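You operate a simulated robot arm through the tools that you are given. There is no shell and no other tool. Be economical: measure what you need, move in short steps, check, and stop when the job is done.

The job below is to be done with a simulated robot arm. You get a single attempt, and the scene is never put back.

## Task
Open the drawer marked gauges, put the round gauge marked seventy five on the middle shelf of green rack away in the inside of drawer marked gauges, then shut the gauges. Then fetch the can marked lot petal and stand it on the purple card marked check. Then stack the can labelled "plain" from the top of small steel table on top of the can labelled "peach". Then take the purple collar marked berry and put it on the blue square cover. The order counts. Set down upright: round gauge marked seventy five, can marked lot petal.

The check looks at the end state, three seconds after you hand in, the way a careful person would. Anything else that was tipped, shoved, dropped, spilled or broken makes it a failure. Lids that push on must go on centred and level and be pressed home; caps that screw on are set level and turned clockwise until they are tight.

## Robot
A 7-joint arm with a two-finger parallel gripper on a trunk, on a base that drives. Base frame: it is fixed to the floor where the robot stands at the start and does not move with it; the origin is under the middle of the robot, x ahead of it, y to its left, z up. Units: cm, rad, N and s.
With the tool pointing down near the work surface it reaches from about 34 to 76 cm from the robot's upright axis, wherever it stands. Its first joint turns from -2.007 to 2.007 rad. Places, roughly: blue square cover (15x15x1 cm) [150, 190, 70]; can marked lime sample, can marked lot bulb, can m [125, 200, 75]; can marked lot petal [-50, -200, 100]; card marked check [-100, -325, 75]; drawer marked gauges [60, -10, 70]; inside of drawer marked gauges [70, -10, 60]; purple collar marked berry [75, 225, 100]; round gauge marked seventy five [0, -150, 100]. Payload 3.91 kg.
The tool frame sits at the grasp point between the pads (the TCP): z along the fingers, y along the line on which they close. The tips reach 3 cm beyond it. Largest opening 11 cm; finger width 2, thickness 1; the body of the gripper, 4.8 by 11.2 cm, starts 5.5 cm behind the TCP.
Orientation is that of the tool frame in the base frame, as a unit quaternion [w, x, y, z]. With the fingers straight down and closing along the base's y, the tool's x points along the base's -x, its y along +y and its z along -z.

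## Interface
- The arm moves only by the tool play_rows. Its argument "increments" is a list of rows, each a list of 2 entries, a list of its own where there are three numbers: the shift along the tool's x, y, z in cm, then the turn, a rotation vector about the tool's x, y, z in rad. In form: [[[x, y, z], [wx, wy, wz]], ...]. A call has 1 to 8 rows; each row is the pose to reach, as a shift and turn from the pose commanded when the call began, along the tool's axes at that moment. "hand" is the gripper command, from -1 (shut) to 1 (fully open), values between in proportion, set as the call begins (left out, the last holds). A row lasts 0.2 s, in which the tool goes at most 5 cm and 0.15 rad; a call with a longer step from one row to the next is refused whole, and so is a gripper value outside its range. A pose out of reach is approached as far as the arm can. The call stops where the force on the tool passes 40 N (or 10 N more than at its start, if that is more) or the arm is blocked; 0.2 s more then pass. The fingers move at their own pace (about 10.8 cm/s each) and stop on an object; they squeeze with about 31 N. The grip force told is the motor's: it shows also when the fingers shut on nothing. Time passes only in rows, and 0.2 s behind the last, so rows that repeat a pose let the fingers close. The reply holds the time, the measured pose of the TCP, the force on the tool along the base axes, the opening and the grip force, in the units named above and with some noise, with the torque about the TCP (base axes, N m) and any sound that the robot's microphone picked up.
- Cameras (640 x 400 px; columns grow to the right, rows downward): "scene" is now at [0.76, 14.36, 141.79]; the picture's right is [-0.13, -0.99, 0.00], its down [-0.85, 0.11, -0.52] and it looks along [0.51, -0.07, -0.86] (base axes); focal length 270 px, centre (320, 200). "wrist" rides on the gripper at [7.2, 1.7, -10.3] in the tool frame; the picture's right is [-0.23, 0.97, 0.00], its down [-0.76, -0.18, -0.62] and it looks along [-0.61, -0.14, 0.78] (tool axes); focal length 222 px, centre (320, 200). There is no depth. A picture from a camera that has moved, and an enlarged one, comes with that camera's place and axes in the base frame and with its lens.
- snapshot(camera): a new picture of that camera. It takes no simulated time.
- move_column(by): slides the trunk up (or, below 0, down) by that many cm; the arm and the scene camera ride with it, the base frame stays. It gives what a move gives, with no picture.
- base_move(legs): drives the robot by 1 to 6 legs, each [ahead, turn to the left] in cm and rad, along the robot's own axes; the way and the turn of a leg run together, so that a leg with both is an arc; at most 150 cm and 3.142 rad a leg. The arm and the cameras ride along, it lands a little off, and it stops where it bumps. It gives what a move gives.
- aim_head(pan, tilt): turns the head with the scene camera to pan (to the left, within 2.705 rad either way) and tilt (down, from -0.506 to 1.204), counted from straight ahead of the robot. It gives what a move gives.
- enlarge(camera, box): a new picture of the part [left, top, right, bottom] of that camera's present view, enlarged. It takes no simulated time.
- sign_off(): hands the job in; it is judged then, once.

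Work in short steps. Places have to be worked out from the pictures, the camera data and where the tool is seen: move nearer, look again, correct. Check each grasp and each placing, and mend what went wrong. You have 165 turns and 108 pictures in all, those below and enlarged ones among them. Open the gripper and draw the arm clear of the work before you hand the job in, unless the task says otherwise.

The tools are called after "Call:" as name(argument=value, ...) on one line, values as JSON. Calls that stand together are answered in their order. play_rows: Moves the arm, as the interface text tells. Its arguments: {"type":"object","properties":{"increments":{"type":"array","items":{"type":"array"}},"hand":{"type":"number"}},"required":["increments"]} The other tools are called the same way: move_column (by) slides the trunk up or down; base_move (legs) drives the base; aim_head (pan, tilt) turns the head that bears the scene camera; snapshot (camera) takes a picture; enlarge (camera, box) takes an enlarged picture of a part of a camera's view; sign_off () hands the job in.

At the start:

```text
time_s: 0.0
tool_pos: [38.97, -9.55, 94.03]
orientation: [0.0, 0.001, 1.0, 0.0]
contact_force: [0.0, -0.5, -0.2]
ft_torque: [-0.02, -0.04, 0.02]
grip_width: 10.99
grasp_force: 0.0
trunk travel left (down, up): [-55.0, 44.0]
robot x, y, heading: [-0.52, 0.09, 0.002]
head pan, tilt: [-0.131, 1.028]
```

scene: 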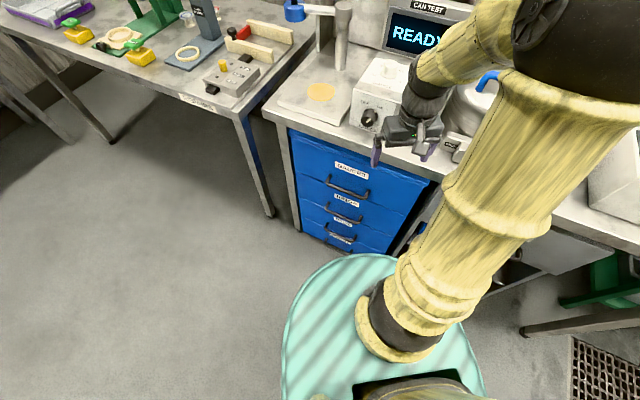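
wrist: 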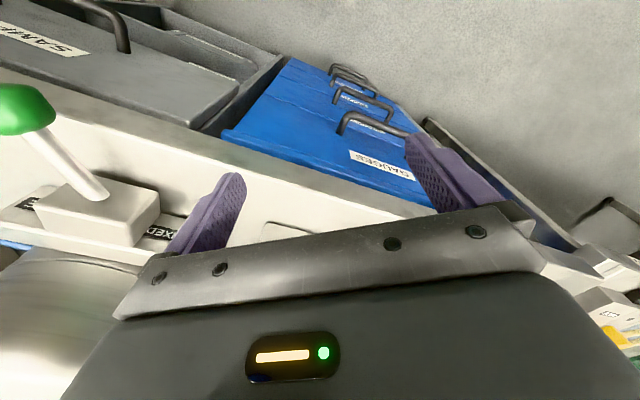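

I'll look at the drawer chest first, enlarged, to locate the gauges handle.

Call:
enlarge(camera="scene", box=[260, 100, 460, 260])

Call:
aim_head(pan=-1.5, tilt=0.45)

Call:
snapshot(camera="scene")

```text
2.50 times, centred on (360, 180) of scene
camera zoom: at [0.76, 14.36, 141.79], right [-0.13, -0.99, 0.0], down [-0.85, 0.11, -0.52], along [0.51, -0.07, -0.86], focal length 676 px, centre (220, 250)
```

zoom: 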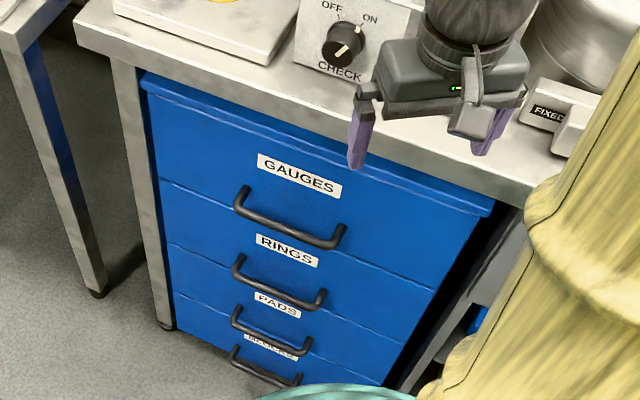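

```text
time_s: 1.5
tool_pos: [39.03, -9.56, 94.03]
orientation: [0.0, 0.0, 1.0, 0.0]
contact_force: [-1.0, 0.0, -0.2]
ft_torque: [0.02, -0.01, -0.01]
grip_width: 10.99
grasp_force: 0.0
trunk travel left (down, up): [-55.0, 44.0]
robot x, y, heading: [-0.28, -0.27, -0.001]
head pan, tilt: [-1.499, 0.45]
```

```text
104 pictures are left
camera scene: at [-5.31, 6.08, 146.54], right [-1.0, -0.07, 0.0], down [-0.03, 0.43, -0.9], along [0.06, -0.9, -0.44], focal length 270 px, centre (320, 200)
```

scene: 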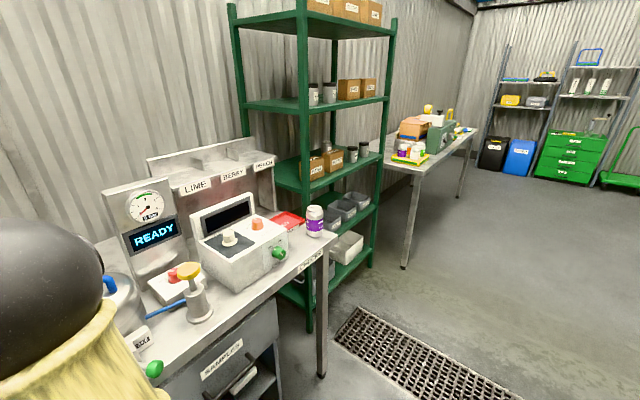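

I'll look closely at the rack and the tables around.

Call:
enlarge(camera="scene", box=[230, 60, 400, 220])

Call:
enlarge(camera="scene", box=[380, 90, 500, 180])

Call:
aim_head(pan=1.1, tilt=0.4)

Call:
snapshot(camera="scene")

```text
2.50 times, centred on (315, 140) of scene
camera zoom: at [-5.31, 6.08, 146.54], right [-1.0, -0.07, 0.0], down [-0.03, 0.43, -0.9], along [0.06, -0.9, -0.44], focal length 676 px, centre (332, 350)
```

zoom: 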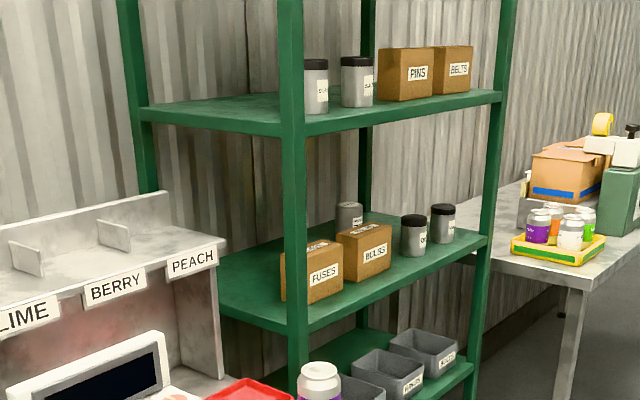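

```text
4.44 times, centred on (440, 135) of scene
camera zoom: at [-5.31, 6.08, 146.54], right [-1.0, -0.07, 0.0], down [-0.03, 0.43, -0.9], along [0.06, -0.9, -0.44], focal length 1201 px, centre (-213, 489)
```

zoom: 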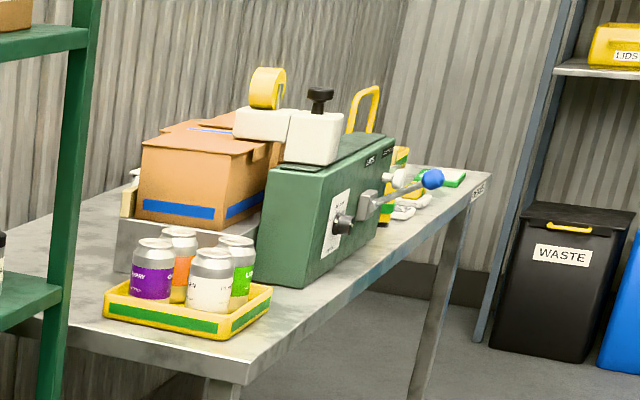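

```text
time_s: 3.8
tool_pos: [38.96, -9.55, 94.06]
orientation: [0.0, 0.0, 1.0, -0.001]
contact_force: [-0.8, 0.0, 0.0]
ft_torque: [-0.02, -0.05, 0.02]
grip_width: 10.98
grasp_force: 0.1
trunk travel left (down, up): [-55.0, 44.0]
robot x, y, heading: [0.31, -0.15, -0.001]
head pan, tilt: [1.1, 0.4]
```

```text
101 pictures are left
camera scene: at [-1.76, 23.5, 147.01], right [0.89, -0.45, 0.0], down [-0.18, -0.35, -0.92], along [0.42, 0.82, -0.39], focal length 270 px, centre (320, 200)
```

scene: 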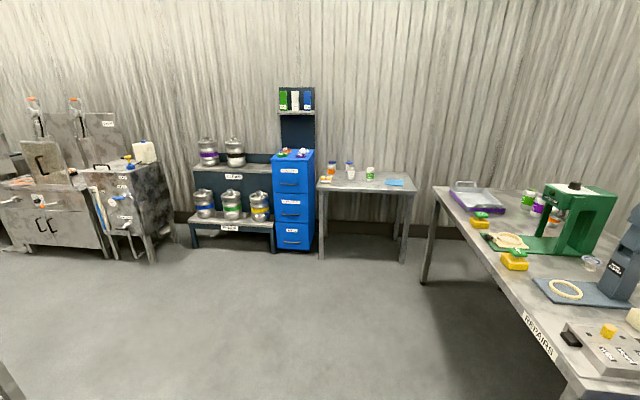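

Call:
enlarge(camera="scene", box=[260, 80, 420, 200])

Call:
aim_head(pan=0, tilt=1.0)

Call:
snapshot(camera="scene")

```text
3.33 times, centred on (340, 140) of scene
camera zoom: at [-1.76, 23.5, 147.01], right [0.89, -0.45, 0.0], down [-0.18, -0.35, -0.92], along [0.42, 0.82, -0.39], focal length 901 px, centre (253, 400)
```

zoom: 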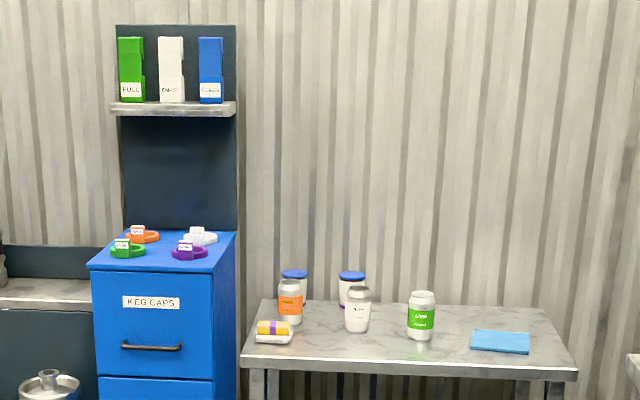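

```text
time_s: 5.2
tool_pos: [39.03, -9.51, 94.07]
orientation: [0.0, 0.0, 1.0, 0.0]
contact_force: [-0.2, -0.5, 0.0]
ft_torque: [0.0, -0.02, 0.03]
grip_width: 11.0
grasp_force: 0.0
trunk travel left (down, up): [-55.0, 44.0]
robot x, y, heading: [0.14, -0.0, 0.0]
head pan, tilt: [0.0, 1.0]
```

```text
99 pictures are left
camera scene: at [1.0, 15.25, 141.98], right [0.0, -1.0, 0.0], down [-0.84, 0.0, -0.54], along [0.54, 0.0, -0.84], focal length 270 px, centre (320, 200)
```

scene: 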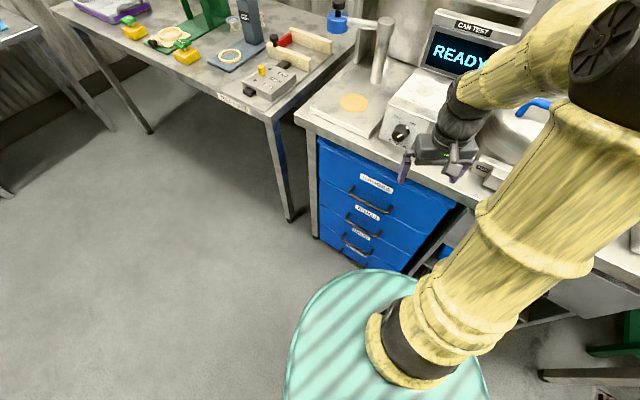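

The gauges drawer is the top one; its handle seems near x≈46, y≈-2, z≈70. I back off to have room for a forward-pointing gripper.

Call:
base_move(legs=[[-25, 0]])

Call:
play_rows(increments=[[[-2, 0, 0], [-0.0806, -0.0806, 0.0806]], [[-4, 0, 0], [-0.1612, -0.1612, 0.1612]], [[-6, 0, 0], [-0.2418, -0.2418, 0.2418]], [[-8, 0, 0], [-0.3224, -0.3224, 0.3224]], [[-10, 0, 0], [-0.403, -0.403, 0.403]], [[-12, 0, 0], [-0.4836, -0.4836, 0.4836]], [[-14, 0, 0], [-0.5642, -0.5642, 0.5642]], [[-16, 0, 0], [-0.6448, -0.6448, 0.6448]]])

Call:
play_rows(increments=[[[0, 0, 0], [-0.0806, -0.0806, 0.0806]], [[0, 0, 0], [-0.1612, -0.1612, 0.1612]], [[0, 0, 0], [-0.2418, -0.2418, 0.2418]], [[0, 0, 0], [-0.3224, -0.3224, 0.3224]], [[0, 0, 0], [-0.403, -0.403, 0.403]], [[0, 0, 0], [-0.4836, -0.4836, 0.4836]], [[0, 0, 0], [-0.5642, -0.5642, 0.5642]]])

Call:
snapshot(camera="wrist")

Call:
snapshot(camera="scene")

```text
time_s: 7.2
tool_pos: [13.67, -9.65, 94.08]
orientation: [0.0, 0.003, 1.0, 0.001]
contact_force: [-0.6, 0.0, 0.5]
ft_torque: [0.0, 0.03, 0.0]
grip_width: 11.02
grasp_force: 0.1
trunk travel left (down, up): [-55.0, 44.0]
robot x, y, heading: [-25.22, -0.09, -0.003]
head pan, tilt: [0.0, 1.0]
```

```text
time_s: 9.0
tool_pos: [29.62, -9.86, 94.01]
orientation: [0.307, 0.307, 0.847, 0.305]
contact_force: [0.3, 0.8, -0.6]
ft_torque: [0.0, 0.01, 0.0]
grip_width: 11.01
grasp_force: 0.0
trunk travel left (down, up): [-55.0, 44.0]
robot x, y, heading: [-25.27, -0.22, -0.009]
head pan, tilt: [0.0, 1.0]
```

```text
time_s: 10.6
tool_pos: [29.62, -9.84, 94.0]
orientation: [0.502, 0.501, 0.499, 0.498]
contact_force: [-0.2, 0.8, 0.0]
ft_torque: [0.01, -0.02, 0.01]
grip_width: 11.0
grasp_force: 0.1
trunk travel left (down, up): [-55.0, 44.0]
robot x, y, heading: [-25.88, -0.27, -0.008]
head pan, tilt: [0.0, 1.0]
```

```text
98 pictures are left
camera wrist: at [19.41, -2.53, 95.73], right [0.0, -0.23, 0.97], down [-0.63, -0.76, -0.18], along [0.78, -0.61, -0.14], focal length 222 px, centre (320, 200)
```

wrist: 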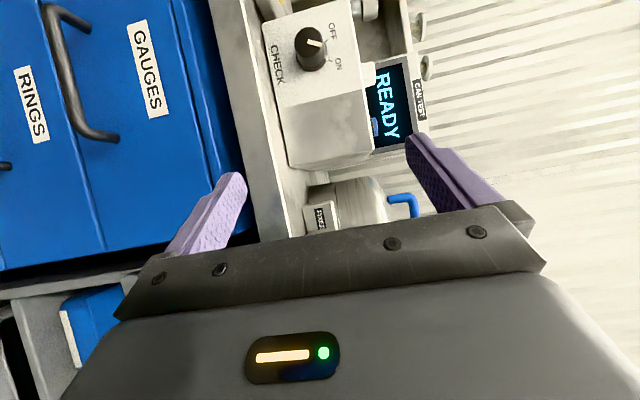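

```text
97 pictures are left
camera scene: at [-24.29, 15.3, 141.98], right [0.0, -1.0, 0.0], down [-0.84, 0.0, -0.54], along [0.54, 0.0, -0.84], focal length 270 px, centre (320, 200)
```

scene: 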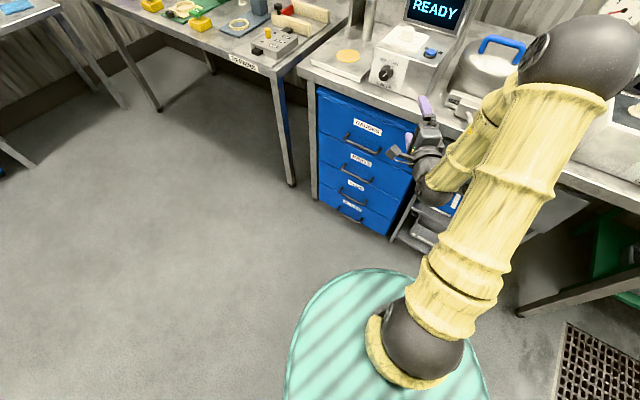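

Handle estimated near (47,-0.5,68). I lower the trunk and shift left to look along the handle.

Call:
move_column(by=-26)

Call:
play_rows(increments=[[[3, 0, 1], [0, 0, 0]], [[6, 0, 2], [0, 0, 0]], [[9, 0, 3], [0, 0, 0]]])

Call:
snapshot(camera="wrist")

Call:
snapshot(camera="scene")

```text
time_s: 13.3
tool_pos: [29.59, -9.7, 67.99]
orientation: [0.501, 0.502, 0.498, 0.499]
contact_force: [0.9, 0.0, 0.7]
ft_torque: [0.01, 0.04, 0.04]
grip_width: 11.0
grasp_force: 0.0
trunk travel left (down, up): [-29.0, 70.0]
robot x, y, heading: [-25.21, -0.14, -0.007]
head pan, tilt: [0.0, 1.0]
```

```text
time_s: 14.1
tool_pos: [30.29, -8.06, 68.57]
orientation: [0.5, 0.499, 0.5, 0.501]
contact_force: [-0.2, 0.8, 0.2]
ft_torque: [0.02, 0.03, 0.0]
grip_width: 10.99
grasp_force: 0.1
out of reach, approached as far as the arm can: row 1, 2, 3
trunk travel left (down, up): [-29.0, 70.0]
robot x, y, heading: [-25.33, 0.16, -0.005]
head pan, tilt: [0.0, 1.0]
```

```text
96 pictures are left
camera wrist: at [19.99, -0.92, 70.3], right [0.0, -0.23, 0.97], down [-0.62, -0.76, -0.18], along [0.78, -0.61, -0.14], focal length 222 px, centre (320, 200)
```

wrist: 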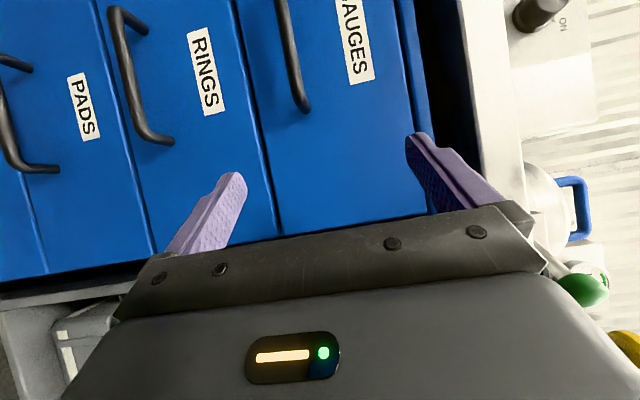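

```text
95 pictures are left
camera scene: at [-24.32, 15.3, 115.98], right [0.0, -1.0, 0.0], down [-0.84, 0.0, -0.54], along [0.54, 0.0, -0.84], focal length 270 px, centre (320, 200)
```

scene: 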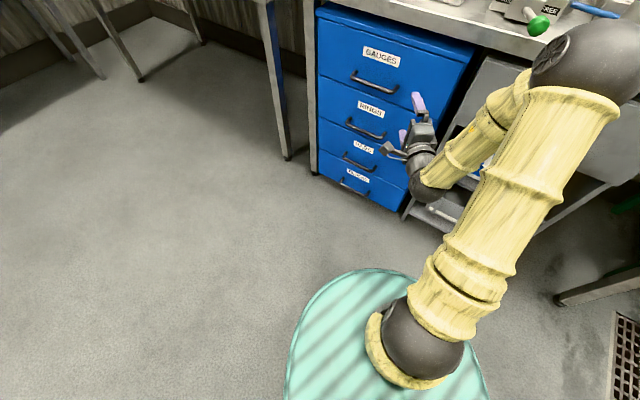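

The chest stands yawed by about 33° (its front faces along (-0.84,0.54)). I drive the base so the gripper will point squarely at the drawer front, with stand-off.

Call:
base_move(legs=[[0, 1.18], [47.9, 0], [0, -1.75]])

Call:
snapshot(camera="wrist")

Call:
snapshot(camera="scene")

```text
time_s: 28.1
tool_pos: [34.23, 8.56, 68.55]
orientation: [0.623, 0.622, 0.336, 0.335]
contact_force: [-1.0, 1.0, -0.3]
ft_torque: [0.02, 0.0, 0.03]
grip_width: 11.0
grasp_force: 0.0
trunk travel left (down, up): [-29.0, 70.0]
robot x, y, heading: [-7.8, 46.14, -0.588]
head pan, tilt: [0.0, 1.0]
```

```text
94 pictures are left
camera wrist: at [29.63, 20.19, 70.3], right [-0.13, -0.19, 0.97], down [-0.94, -0.29, -0.18], along [0.32, -0.94, -0.14], focal length 222 px, centre (320, 200)
```

wrist: 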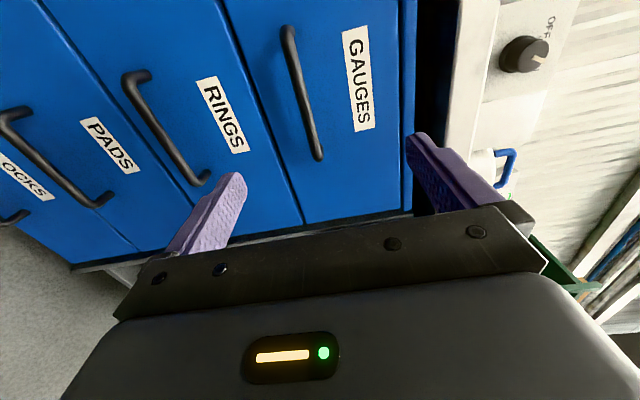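

```text
93 pictures are left
camera scene: at [1.54, 58.1, 115.98], right [-0.55, -0.83, 0.0], down [-0.7, 0.47, -0.54], along [0.45, -0.3, -0.84], focal length 270 px, centre (320, 200)
```

scene: 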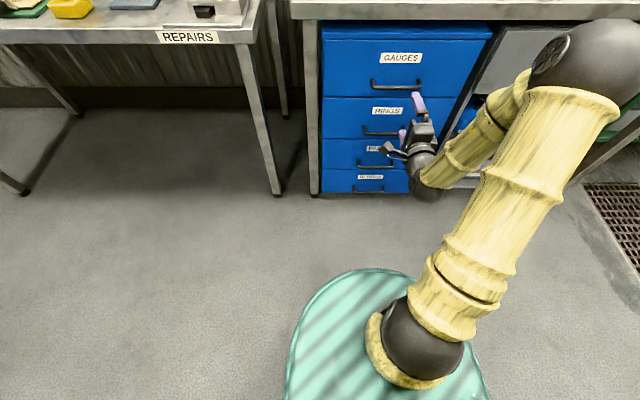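

Now squared up; handle is about 19 cm ahead, centred laterally, 2 cm lower. I drop 2 cm, drive 13 cm forward and recheck.

Call:
move_column(by=-2)

Call:
base_move(legs=[[13, 0]])

Call:
snapshot(camera="wrist")

Call:
snapshot(camera="scene")

```text
time_s: 28.7
tool_pos: [34.29, 8.52, 66.62]
orientation: [0.623, 0.621, 0.335, 0.336]
contact_force: [0.2, -0.3, 0.5]
ft_torque: [0.01, 0.02, -0.05]
grip_width: 11.02
grasp_force: 0.0
trunk travel left (down, up): [-27.0, 72.0]
robot x, y, heading: [-7.68, 46.24, -0.587]
head pan, tilt: [0.0, 1.0]
```

```text
time_s: 30.1
tool_pos: [44.92, 1.38, 66.61]
orientation: [0.623, 0.622, 0.335, 0.335]
contact_force: [0.8, 0.5, -0.1]
ft_torque: [-0.02, 0.0, 0.01]
grip_width: 11.02
grasp_force: 0.0
trunk travel left (down, up): [-27.0, 72.0]
robot x, y, heading: [2.82, 39.27, -0.582]
head pan, tilt: [0.0, 1.0]
```

```text
92 pictures are left
camera wrist: at [40.34, 13.02, 68.3], right [-0.13, -0.19, 0.97], down [-0.94, -0.29, -0.18], along [0.32, -0.94, -0.14], focal length 222 px, centre (320, 200)
```

wrist: 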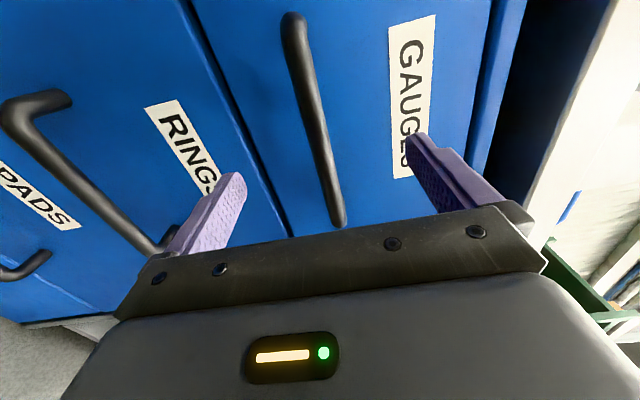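

```text
91 pictures are left
camera scene: at [12.27, 50.94, 113.98], right [-0.56, -0.83, 0.0], down [-0.7, 0.47, -0.54], along [0.45, -0.3, -0.84], focal length 270 px, centre (320, 200)
```

scene: 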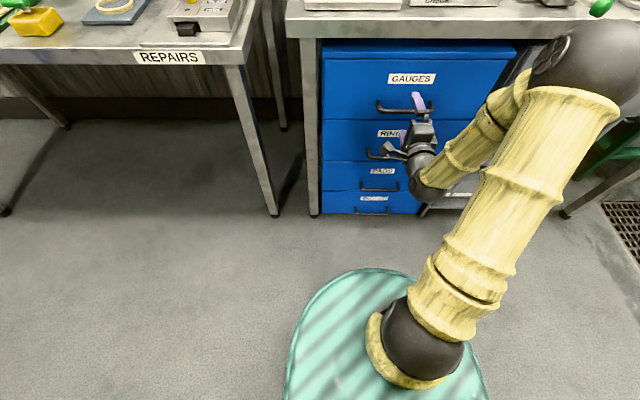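

Alignment is good (bar ≈5 cm ahead of TCP, same height). I drive 4.5 cm more.

Call:
base_move(legs=[[4.5, 0]])

Call:
snapshot(camera="wrist")

Call:
enlarge(camera="scene", box=[320, 40, 480, 180])

```text
time_s: 31.2
tool_pos: [48.36, -0.96, 66.6]
orientation: [0.623, 0.623, 0.334, 0.335]
contact_force: [-1.9, 1.6, 0.6]
ft_torque: [-0.02, -0.15, -0.01]
grip_width: 10.99
grasp_force: 0.0
trunk travel left (down, up): [-27.0, 72.0]
robot x, y, heading: [6.73, 36.39, -0.591]
head pan, tilt: [0.0, 1.0]
stopped in leg 1: the force on the tool passed its limit at 45 N (the readings are from after the stop); the commanded pose is now the measured one
```

```text
90 pictures are left
camera wrist: at [43.78, 10.66, 68.27], right [-0.12, -0.19, 0.97], down [-0.94, -0.29, -0.18], along [0.32, -0.94, -0.14], focal length 222 px, centre (320, 200)
```

wrist: 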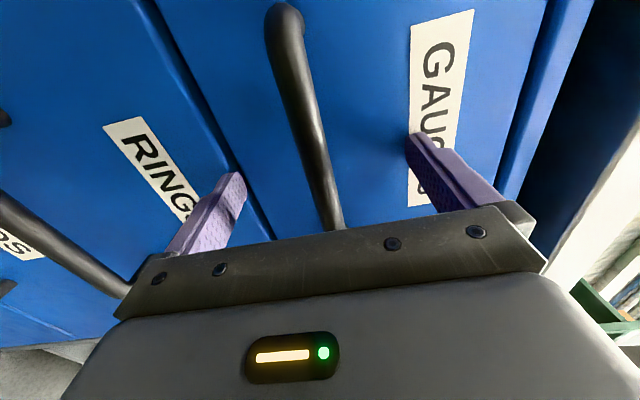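

```text
2.86 times, centred on (400, 110) of scene
camera zoom: at [15.93, 48.49, 113.98], right [-0.56, -0.83, 0.0], down [-0.7, 0.47, -0.54], along [0.45, -0.3, -0.84], focal length 772 px, centre (91, 457)
```

zoom: 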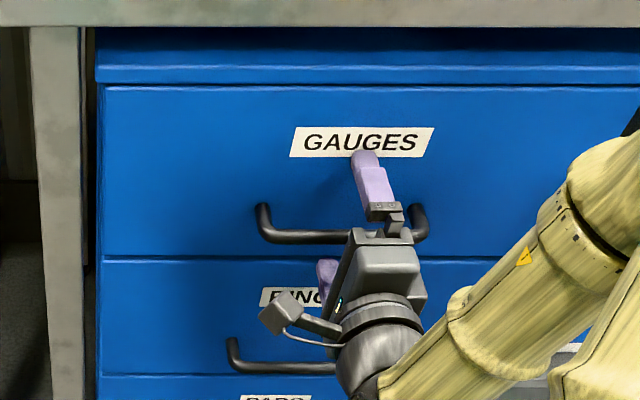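

Tips touched the drawer front with the bar between the fingers. I close on the bar.

Call:
play_rows(increments=[[[0, 0, -0.5], [0, 0, 0]], [[0, 0, -0.5], [0, 0, 0]], [[0, 0, -0.5], [0, 0, 0]], [[0, 0, -0.5], [0, 0, 0]]], hand=-1)

Call:
snapshot(camera="wrist")

```text
time_s: 32.2
tool_pos: [47.85, -0.84, 66.93]
orientation: [0.626, 0.619, 0.334, 0.337]
contact_force: [-0.6, -1.6, 27.2]
ft_torque: [0.11, -0.01, 0.2]
grip_width: 1.34
grasp_force: 45.0
trunk travel left (down, up): [-27.0, 72.0]
robot x, y, heading: [6.89, 36.83, -0.592]
head pan, tilt: [0.0, 1.0]
```

```text
88 pictures are left
camera wrist: at [43.4, 10.99, 68.49], right [-0.13, -0.18, 0.97], down [-0.94, -0.29, -0.18], along [0.32, -0.94, -0.13], focal length 222 px, centre (320, 200)
```

wrist: 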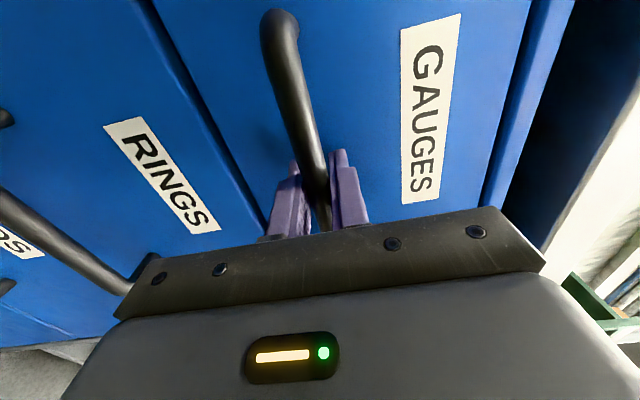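

Bar gripped (1.34 cm). I relieve the upward load slightly, then pull by driving back.

Call:
move_column(by=0.5)

Call:
base_move(legs=[[-12, 0]])

Call:
snapshot(camera="scene")

```text
time_s: 32.7
tool_pos: [47.92, -0.66, 66.92]
orientation: [0.621, 0.624, 0.336, 0.334]
contact_force: [1.2, 0.8, 5.5]
ft_torque: [0.0, 0.07, 0.0]
grip_width: 1.36
grasp_force: 45.3
trunk travel left (down, up): [-27.5, 71.5]
robot x, y, heading: [6.29, 36.15, -0.593]
head pan, tilt: [0.0, 1.0]
```

```text
time_s: 34.0
tool_pos: [37.91, 6.12, 66.88]
orientation: [0.62, 0.625, 0.336, 0.335]
contact_force: [8.1, 12.0, -15.9]
ft_torque: [0.01, -0.01, 0.1]
grip_width: 1.36
grasp_force: 45.0
trunk travel left (down, up): [-27.5, 71.5]
robot x, y, heading: [-3.47, 43.28, -0.594]
head pan, tilt: [0.0, 1.0]
```

```text
87 pictures are left
camera scene: at [6.03, 55.24, 114.45], right [-0.56, -0.83, 0.0], down [-0.7, 0.47, -0.54], along [0.45, -0.3, -0.84], focal length 270 px, centre (320, 200)
```

scene: 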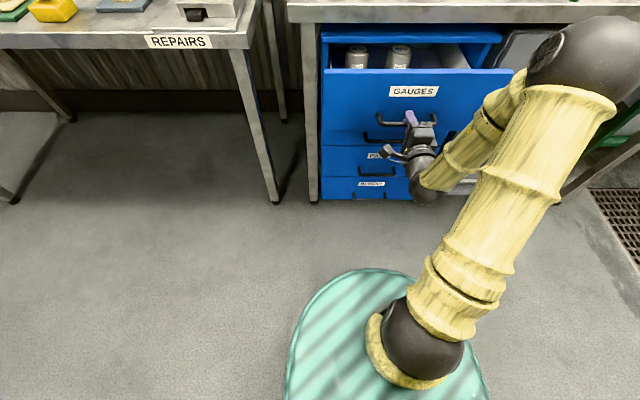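

The drawer is opening and holds two other gauges. I pull 13 cm more.

Call:
base_move(legs=[[-13, 0]])

Call:
snapshot(camera="scene")

```text
time_s: 35.4
tool_pos: [27.43, 13.21, 66.92]
orientation: [0.621, 0.623, 0.336, 0.335]
contact_force: [5.3, 5.9, -10.2]
ft_torque: [-0.01, -0.05, 0.18]
grip_width: 1.37
grasp_force: 45.2
trunk travel left (down, up): [-27.5, 71.5]
robot x, y, heading: [-13.94, 50.46, -0.589]
head pan, tilt: [0.0, 1.0]
```

```text
86 pictures are left
camera scene: at [-4.57, 62.33, 114.47], right [-0.56, -0.83, 0.0], down [-0.7, 0.47, -0.54], along [0.45, -0.3, -0.84], focal length 270 px, centre (320, 200)
```

scene: 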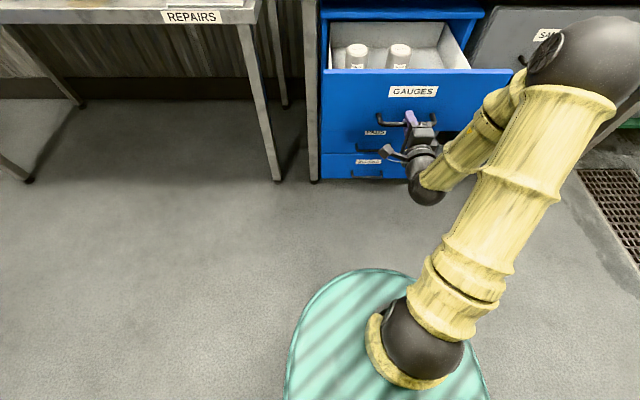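

Open 24 cm, plenty. I release the handle and back away.

Call:
play_rows(increments=[[[0, 0, 0], [0, 0, 0]], [[0, 0, 0], [0, 0, 0]], [[0, 0, 0], [0, 0, 0]]], hand=0.3)

Call:
base_move(legs=[[-25, 0]])

Call:
move_column(by=35)

Call:
snapshot(camera="scene")

```text
time_s: 36.2
tool_pos: [27.43, 13.21, 66.89]
orientation: [0.62, 0.624, 0.336, 0.335]
contact_force: [0.0, -0.2, 0.9]
ft_torque: [0.0, 0.0, -0.02]
grip_width: 7.16
grasp_force: 0.0
trunk travel left (down, up): [-27.5, 71.5]
robot x, y, heading: [-13.79, 49.96, -0.595]
head pan, tilt: [0.0, 1.0]
```

```text
time_s: 38.3
tool_pos: [6.6, 27.08, 67.05]
orientation: [0.621, 0.625, 0.335, 0.334]
contact_force: [0.6, -0.7, -0.7]
ft_torque: [0.05, 0.04, -0.02]
grip_width: 7.15
grasp_force: 0.0
trunk travel left (down, up): [-27.5, 71.5]
robot x, y, heading: [-34.77, 64.27, -0.593]
head pan, tilt: [0.0, 1.0]
```

```text
time_s: 41.7
tool_pos: [6.58, 27.05, 101.87]
orientation: [0.621, 0.625, 0.335, 0.334]
contact_force: [-0.4, 0.2, -0.3]
ft_torque: [0.02, 0.0, 0.02]
grip_width: 7.14
grasp_force: 0.0
trunk travel left (down, up): [-62.5, 36.5]
robot x, y, heading: [-34.71, 64.23, -0.591]
head pan, tilt: [0.0, 1.0]
```

```text
85 pictures are left
camera scene: at [-25.28, 76.26, 149.48], right [-0.56, -0.83, 0.0], down [-0.7, 0.47, -0.54], along [0.45, -0.3, -0.84], focal length 270 px, centre (320, 200)
```

scene: 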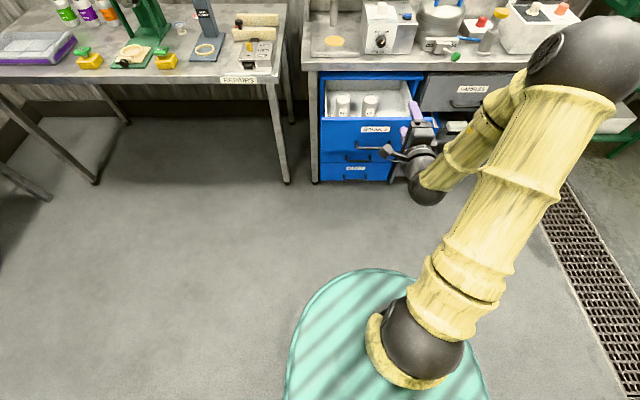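

Drawer's top rim is about z≈78. Next I drive in front of the green rack (also yawed the same way) and look at its middle shelf.

Call:
base_move(legs=[[0, -1.335], [82, 0], [81, 0], [0, 1.335]])

Call:
aim_head(pan=0, tilt=0.35)

Call:
snapshot(camera="scene")

```text
time_s: 61.0
tool_pos: [-52.85, -123.25, 101.94]
orientation: [0.62, 0.625, 0.336, 0.336]
contact_force: [-0.4, -0.2, -0.3]
ft_torque: [0.01, 0.0, 0.01]
grip_width: 7.16
grasp_force: 0.0
trunk travel left (down, up): [-62.5, 36.5]
robot x, y, heading: [-94.06, -86.26, -0.594]
head pan, tilt: [0.0, 1.0]
```

```text
time_s: 62.0
tool_pos: [-52.89, -123.19, 101.98]
orientation: [0.621, 0.624, 0.336, 0.336]
contact_force: [0.3, 0.3, 0.0]
ft_torque: [0.0, -0.01, 0.0]
grip_width: 7.16
grasp_force: 0.1
trunk travel left (down, up): [-62.5, 36.5]
robot x, y, heading: [-93.87, -86.03, -0.591]
head pan, tilt: [0.0, 0.351]
```

```text
84 pictures are left
camera scene: at [-82.91, -75.42, 154.95], right [-0.56, -0.83, 0.0], down [-0.29, 0.19, -0.94], along [0.78, -0.52, -0.34], focal length 270 px, centre (320, 200)
```

scene: 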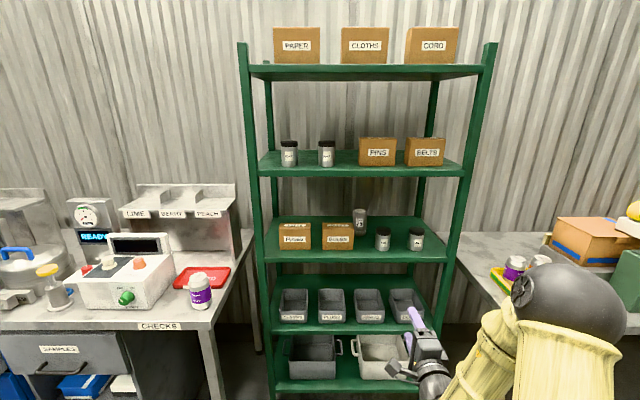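

Call:
enlarge(camera="scene", box=[260, 195, 450, 270])

Call:
enlarge(camera="scene", box=[250, 120, 350, 180])

```text
3.37 times, centred on (355, 232) of scene
camera zoom: at [-82.91, -75.42, 154.95], right [-0.56, -0.83, 0.0], down [-0.29, 0.19, -0.94], along [0.78, -0.52, -0.34], focal length 910 px, centre (202, 90)
```

zoom: 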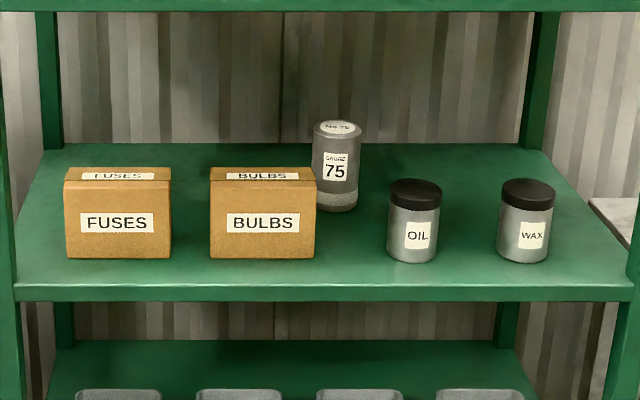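

```text
6.40 times, centred on (300, 150) of scene
camera zoom: at [-82.91, -75.42, 154.95], right [-0.56, -0.83, 0.0], down [-0.29, 0.19, -0.94], along [0.78, -0.52, -0.34], focal length 1730 px, centre (448, 520)
```

zoom: 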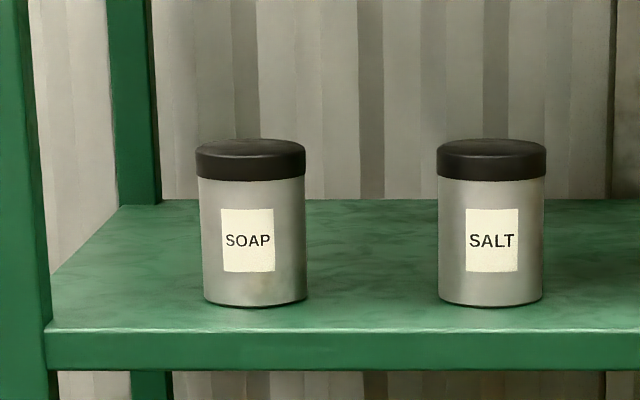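

Gauge 75 stands behind, between BULBS and OIL: about (1,-154), shelf z≈97, top ≈107.5, with ~8 cm gap before it. I'll come over the boxes with the gripper pitched 45° down, closing sideways; reorient now.

Call:
play_rows(increments=[[[0, 0, 0], [0.0512, 0.0512, -0.1236]], [[0, 0, 0], [0.1024, 0.1024, -0.2472]], [[0, 0, 0], [0.1536, 0.1536, -0.3708]], [[0, 0, 0], [0.2048, 0.2048, -0.4944]], [[0, 0, 0], [0.256, 0.256, -0.618]], [[0, 0, 0], [0.3072, 0.3072, -0.7416]]], hand=1)

Call:
play_rows(increments=[[[0, 0, 0], [0.0512, 0.0512, -0.1236]], [[0, 0, 0], [0.1024, 0.1024, -0.2472]], [[0, 0, 0], [0.1536, 0.1536, -0.3708]], [[0, 0, 0], [0.2048, 0.2048, -0.4944]], [[0, 0, 0], [0.256, 0.256, -0.618]], [[0, 0, 0], [0.3072, 0.3072, -0.7416]]])

Call:
snapshot(camera="wrist")

Call:
snapshot(camera="scene")

```text
time_s: 63.4
tool_pos: [-52.85, -123.1, 101.92]
orientation: [0.541, 0.489, 0.673, 0.124]
contact_force: [-0.8, 0.0, 0.4]
ft_torque: [-0.02, 0.01, 0.0]
grip_width: 10.98
grasp_force: 0.1
trunk travel left (down, up): [-62.5, 36.5]
robot x, y, heading: [-94.43, -86.31, -0.596]
head pan, tilt: [0.0, 0.351]
```

```text
time_s: 64.8
tool_pos: [-52.86, -123.34, 101.94]
orientation: [0.365, 0.264, 0.886, -0.11]
contact_force: [-0.8, 0.6, 0.7]
ft_torque: [0.02, -0.01, 0.04]
grip_width: 11.01
grasp_force: 0.1
trunk travel left (down, up): [-62.5, 36.5]
robot x, y, heading: [-94.27, -86.09, -0.597]
head pan, tilt: [0.0, 0.351]
```

```text
81 pictures are left
camera wrist: at [-62.29, -115.1, 104.21], right [0.67, 0.73, 0.16], down [-0.01, -0.2, 0.98], along [0.74, -0.66, -0.13], focal length 222 px, centre (320, 200)
```

wrist: 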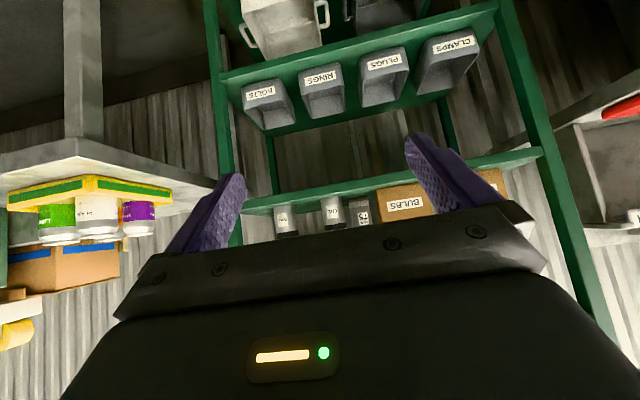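

```text
80 pictures are left
camera scene: at [-82.9, -75.39, 154.96], right [-0.56, -0.83, 0.0], down [-0.29, 0.19, -0.94], along [0.78, -0.52, -0.34], focal length 270 px, centre (320, 200)
```

scene: 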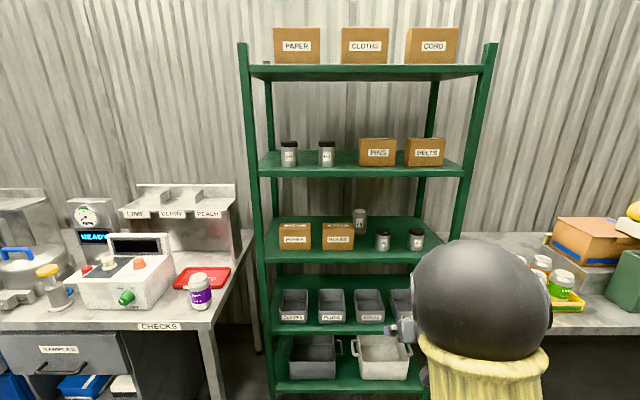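

Now pitched 45° with sideways closing. I extend the arm 14 cm forward and 4 cm left, and raise the trunk so the fingers can pass over the boxes.

Call:
play_rows(increments=[[[-2.5, 1, 2.5], [0, 0, 0]], [[-5, 2, 5], [0, 0, 0]], [[-7.5, 3, 7.5], [0, 0, 0]], [[-9.9, 4, 9.9], [0, 0, 0]]])

Call:
move_column(by=10.5)

Call:
base_move(legs=[[20, 0]])

Call:
snapshot(camera="scene")

Call:
snapshot(camera="wrist")

```text
time_s: 65.8
tool_pos: [-38.88, -127.51, 101.84]
orientation: [0.364, 0.265, 0.886, -0.108]
contact_force: [1.1, -0.3, 0.4]
ft_torque: [0.03, 0.02, -0.03]
grip_width: 11.0
grasp_force: 0.0
trunk travel left (down, up): [-62.5, 36.5]
robot x, y, heading: [-94.48, -86.34, -0.594]
head pan, tilt: [0.0, 0.351]
```

```text
time_s: 67.2
tool_pos: [-38.88, -127.61, 112.36]
orientation: [0.364, 0.265, 0.886, -0.109]
contact_force: [-0.1, 0.3, 0.2]
ft_torque: [-0.01, 0.0, 0.0]
grip_width: 10.97
grasp_force: 0.1
trunk travel left (down, up): [-73.0, 26.0]
robot x, y, heading: [-94.66, -86.29, -0.594]
head pan, tilt: [0.0, 0.351]
```

```text
time_s: 68.9
tool_pos: [-22.29, -138.54, 112.3]
orientation: [0.365, 0.264, 0.886, -0.109]
contact_force: [0.1, 0.7, 0.3]
ft_torque: [0.03, -0.03, 0.01]
grip_width: 11.01
grasp_force: 0.0
trunk travel left (down, up): [-73.0, 26.0]
robot x, y, heading: [-77.3, -97.26, -0.591]
head pan, tilt: [0.0, 0.351]
```

```text
79 pictures are left
camera scene: at [-66.22, -86.62, 165.45], right [-0.56, -0.83, 0.0], down [-0.29, 0.19, -0.94], along [0.78, -0.52, -0.34], focal length 270 px, centre (320, 200)
```

scene: 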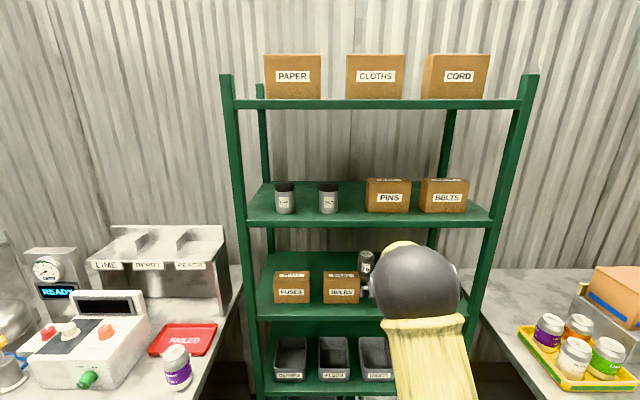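

```text
78 pictures are left
camera wrist: at [-31.58, -130.47, 114.57], right [0.67, 0.73, 0.16], down [-0.01, -0.21, 0.98], along [0.74, -0.66, -0.13], focal length 222 px, centre (320, 200)
```

wrist: 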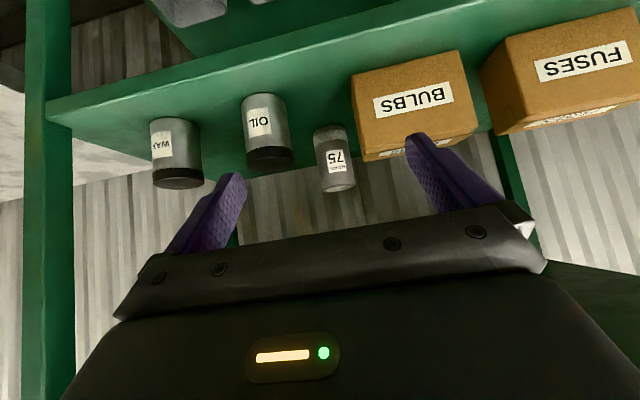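

Gauge lies straight ahead (~28 cm), laterally aligned. I check where the elbow is relative to the upper shelf with a panned head view.

Call:
aim_head(pan=-1.1, tilt=0.5)

Call:
snapshot(camera="scene")

```text
time_s: 70.3
tool_pos: [-22.3, -138.48, 112.32]
orientation: [0.364, 0.265, 0.886, -0.109]
contact_force: [0.2, -0.9, -0.6]
ft_torque: [-0.01, 0.0, 0.02]
grip_width: 11.0
grasp_force: 0.2
trunk travel left (down, up): [-73.0, 26.0]
robot x, y, heading: [-77.7, -97.32, -0.59]
head pan, tilt: [-1.1, 0.499]
```

```text
77 pictures are left
camera scene: at [-75.12, -90.4, 164.09], right [-0.99, 0.12, 0.0], down [0.06, 0.48, -0.88], along [-0.1, -0.87, -0.48], focal length 270 px, centre (320, 200)
```

scene: 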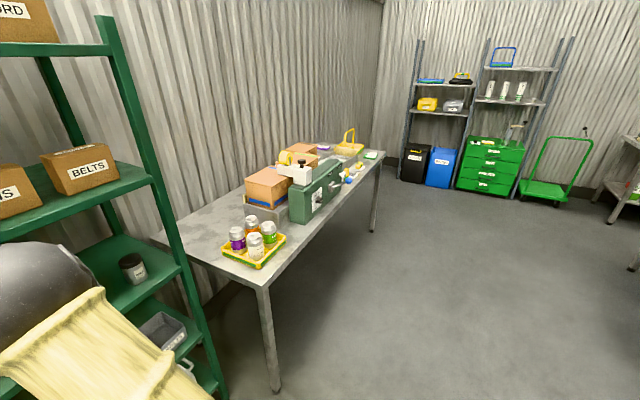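

Elbow is at about 30 cm ahead, z≈145; with 45° pitch the forearm would hit the upper shelf edge, so I flatten the pitch to ~37° and will use the arm for the final reach. Drive 14 cm forward first.

Call:
play_rows(increments=[[[0, 0, 0], [0, -0.14, 0]]])

Call:
aim_head(pan=0, tilt=0.4)

Call:
base_move(legs=[[14, 0]])

Call:
snapshot(camera="wrist")

Call:
snapshot(camera="scene")

```text
time_s: 70.7
tool_pos: [-21.96, -138.24, 112.22]
orientation: [0.403, 0.256, 0.872, -0.112]
contact_force: [0.2, 0.9, 0.3]
ft_torque: [0.02, 0.03, 0.0]
grip_width: 11.02
grasp_force: 0.1
out of reach, approached as far as the arm can: row 1
trunk travel left (down, up): [-73.0, 26.0]
robot x, y, heading: [-77.88, -97.39, -0.589]
head pan, tilt: [-1.1, 0.499]
```

```text
time_s: 72.0
tool_pos: [-22.11, -138.19, 112.23]
orientation: [0.403, 0.257, 0.871, -0.113]
contact_force: [-0.8, -0.3, 0.1]
ft_torque: [0.0, -0.01, -0.03]
grip_width: 11.03
grasp_force: 0.1
trunk travel left (down, up): [-73.0, 26.0]
robot x, y, heading: [-77.78, -97.29, -0.587]
head pan, tilt: [0.0, 0.4]
```

```text
time_s: 73.5
tool_pos: [-9.91, -146.32, 112.09]
orientation: [0.403, 0.256, 0.871, -0.112]
contact_force: [-0.2, -0.4, 0.2]
ft_torque: [-0.02, 0.0, 0.01]
grip_width: 11.05
grasp_force: 0.1
trunk travel left (down, up): [-73.0, 26.0]
robot x, y, heading: [-65.7, -105.19, -0.587]
head pan, tilt: [0.0, 0.4]
```

```text
76 pictures are left
camera wrist: at [-19.53, -138.31, 113.38], right [0.65, 0.74, 0.18], down [-0.08, -0.17, 0.98], along [0.76, -0.65, -0.05], focal length 222 px, centre (320, 200)
```

wrist: 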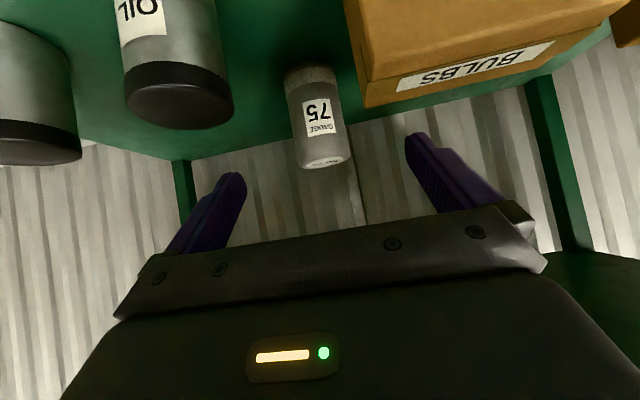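

```text
75 pictures are left
camera scene: at [-54.14, -94.7, 165.0], right [-0.56, -0.83, 0.0], down [-0.32, 0.22, -0.92], along [0.77, -0.51, -0.39], focal length 270 px, centre (320, 200)
```

scene: 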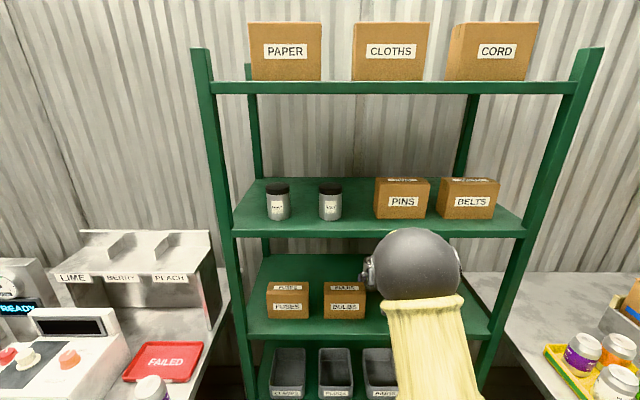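

Gauge is 12.8 cm ahead, centred; box rear edge just under the tips, so I move level 3 cm then diagonally down, checking halfway.

Call:
play_rows(increments=[[[-1.95, 0, 2.28], [0, 0, 0]], [[-2.2, -0.2, 6.13], [0, 0, 0]]])

Call:
snapshot(camera="scene")

Call:
snapshot(camera="wrist")

```text
time_s: 74.1
tool_pos: [-4.78, -149.99, 109.64]
orientation: [0.403, 0.257, 0.871, -0.113]
contact_force: [-0.5, 0.3, 0.3]
ft_torque: [0.02, 0.02, 0.03]
grip_width: 11.0
grasp_force: 0.0
trunk travel left (down, up): [-73.0, 26.0]
robot x, y, heading: [-65.34, -105.52, -0.599]
head pan, tilt: [0.0, 0.4]
```

```text
74 pictures are left
camera scene: at [-54.15, -94.69, 165.0], right [-0.56, -0.83, 0.0], down [-0.32, 0.22, -0.92], along [0.77, -0.51, -0.39], focal length 270 px, centre (320, 200)
```

scene: 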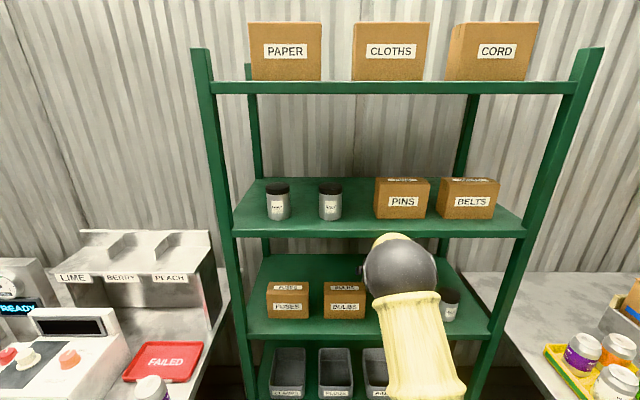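

```text
73 pictures are left
camera wrist: at [-14.32, -141.87, 110.94], right [0.65, 0.74, 0.18], down [-0.08, -0.17, 0.98], along [0.76, -0.65, -0.05], focal length 222 px, centre (320, 200)
```

wrist: 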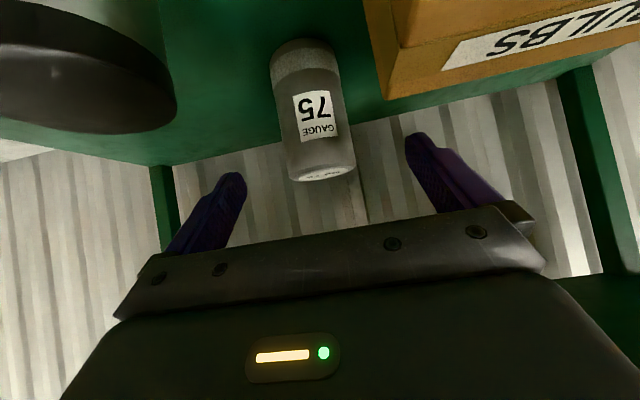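

Clear on all sides. I finish the reach: 6.3 cm ahead and 4.4 cm down.

Call:
play_rows(increments=[[[-0.4, 0, 3.8], [0, 0, 0]], [[-0.75, 0, 7.65], [0, 0, 0]], [[-0.75, 0, 7.65], [0, 0, 0]]])

Call:
snapshot(camera="wrist")

```text
time_s: 74.9
tool_pos: [0.47, -153.08, 105.41]
orientation: [0.403, 0.257, 0.871, -0.113]
contact_force: [0.2, 0.3, 0.6]
ft_torque: [-0.01, -0.04, 0.02]
grip_width: 10.99
grasp_force: 0.1
trunk travel left (down, up): [-73.0, 26.0]
robot x, y, heading: [-65.19, -105.2, -0.592]
head pan, tilt: [0.0, 0.4]
```

```text
72 pictures are left
camera wrist: at [-9.1, -145.11, 106.58], right [0.65, 0.74, 0.18], down [-0.08, -0.17, 0.98], along [0.76, -0.65, -0.05], focal length 222 px, centre (320, 200)
```

wrist: 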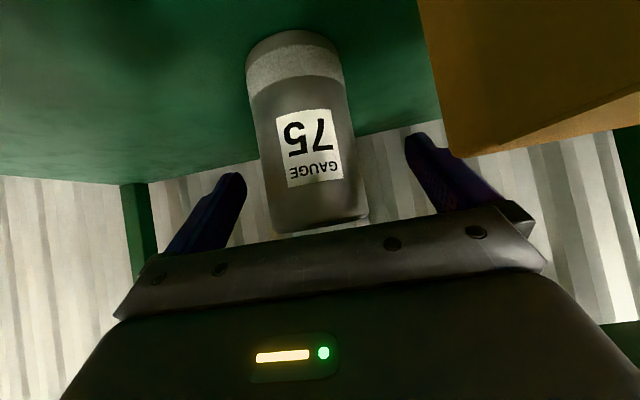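

Gauge is between the fingers. Close.

Call:
play_rows(increments=[[[0, 0, 0], [0, 0, 0]], [[0, 0, 0], [0, 0, 0]], [[0, 0, 0], [0, 0, 0]], [[0, 0, 0], [0, 0, 0]]], hand=-1)

Call:
snapshot(camera="wrist")

```text
time_s: 75.9
tool_pos: [0.46, -153.11, 105.25]
orientation: [0.404, 0.256, 0.871, -0.112]
contact_force: [-0.6, 0.8, 0.1]
ft_torque: [0.06, 0.01, 0.05]
grip_width: 6.47
grasp_force: 31.4
trunk travel left (down, up): [-73.0, 26.0]
robot x, y, heading: [-65.5, -105.43, -0.589]
head pan, tilt: [0.0, 0.4]
```

```text
71 pictures are left
camera wrist: at [-9.09, -145.11, 106.57], right [0.65, 0.74, 0.18], down [-0.08, -0.17, 0.98], along [0.76, -0.65, -0.05], focal length 222 px, centre (320, 200)
```

wrist: 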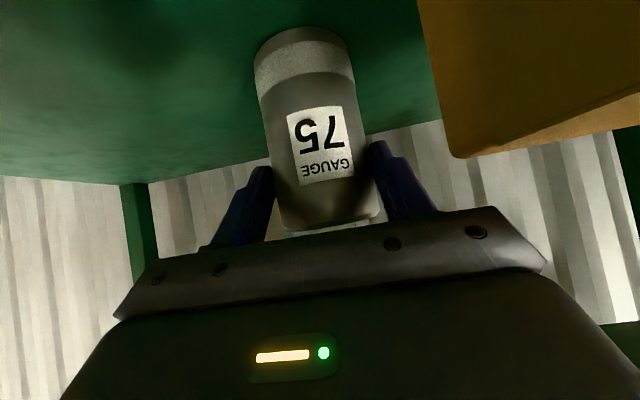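

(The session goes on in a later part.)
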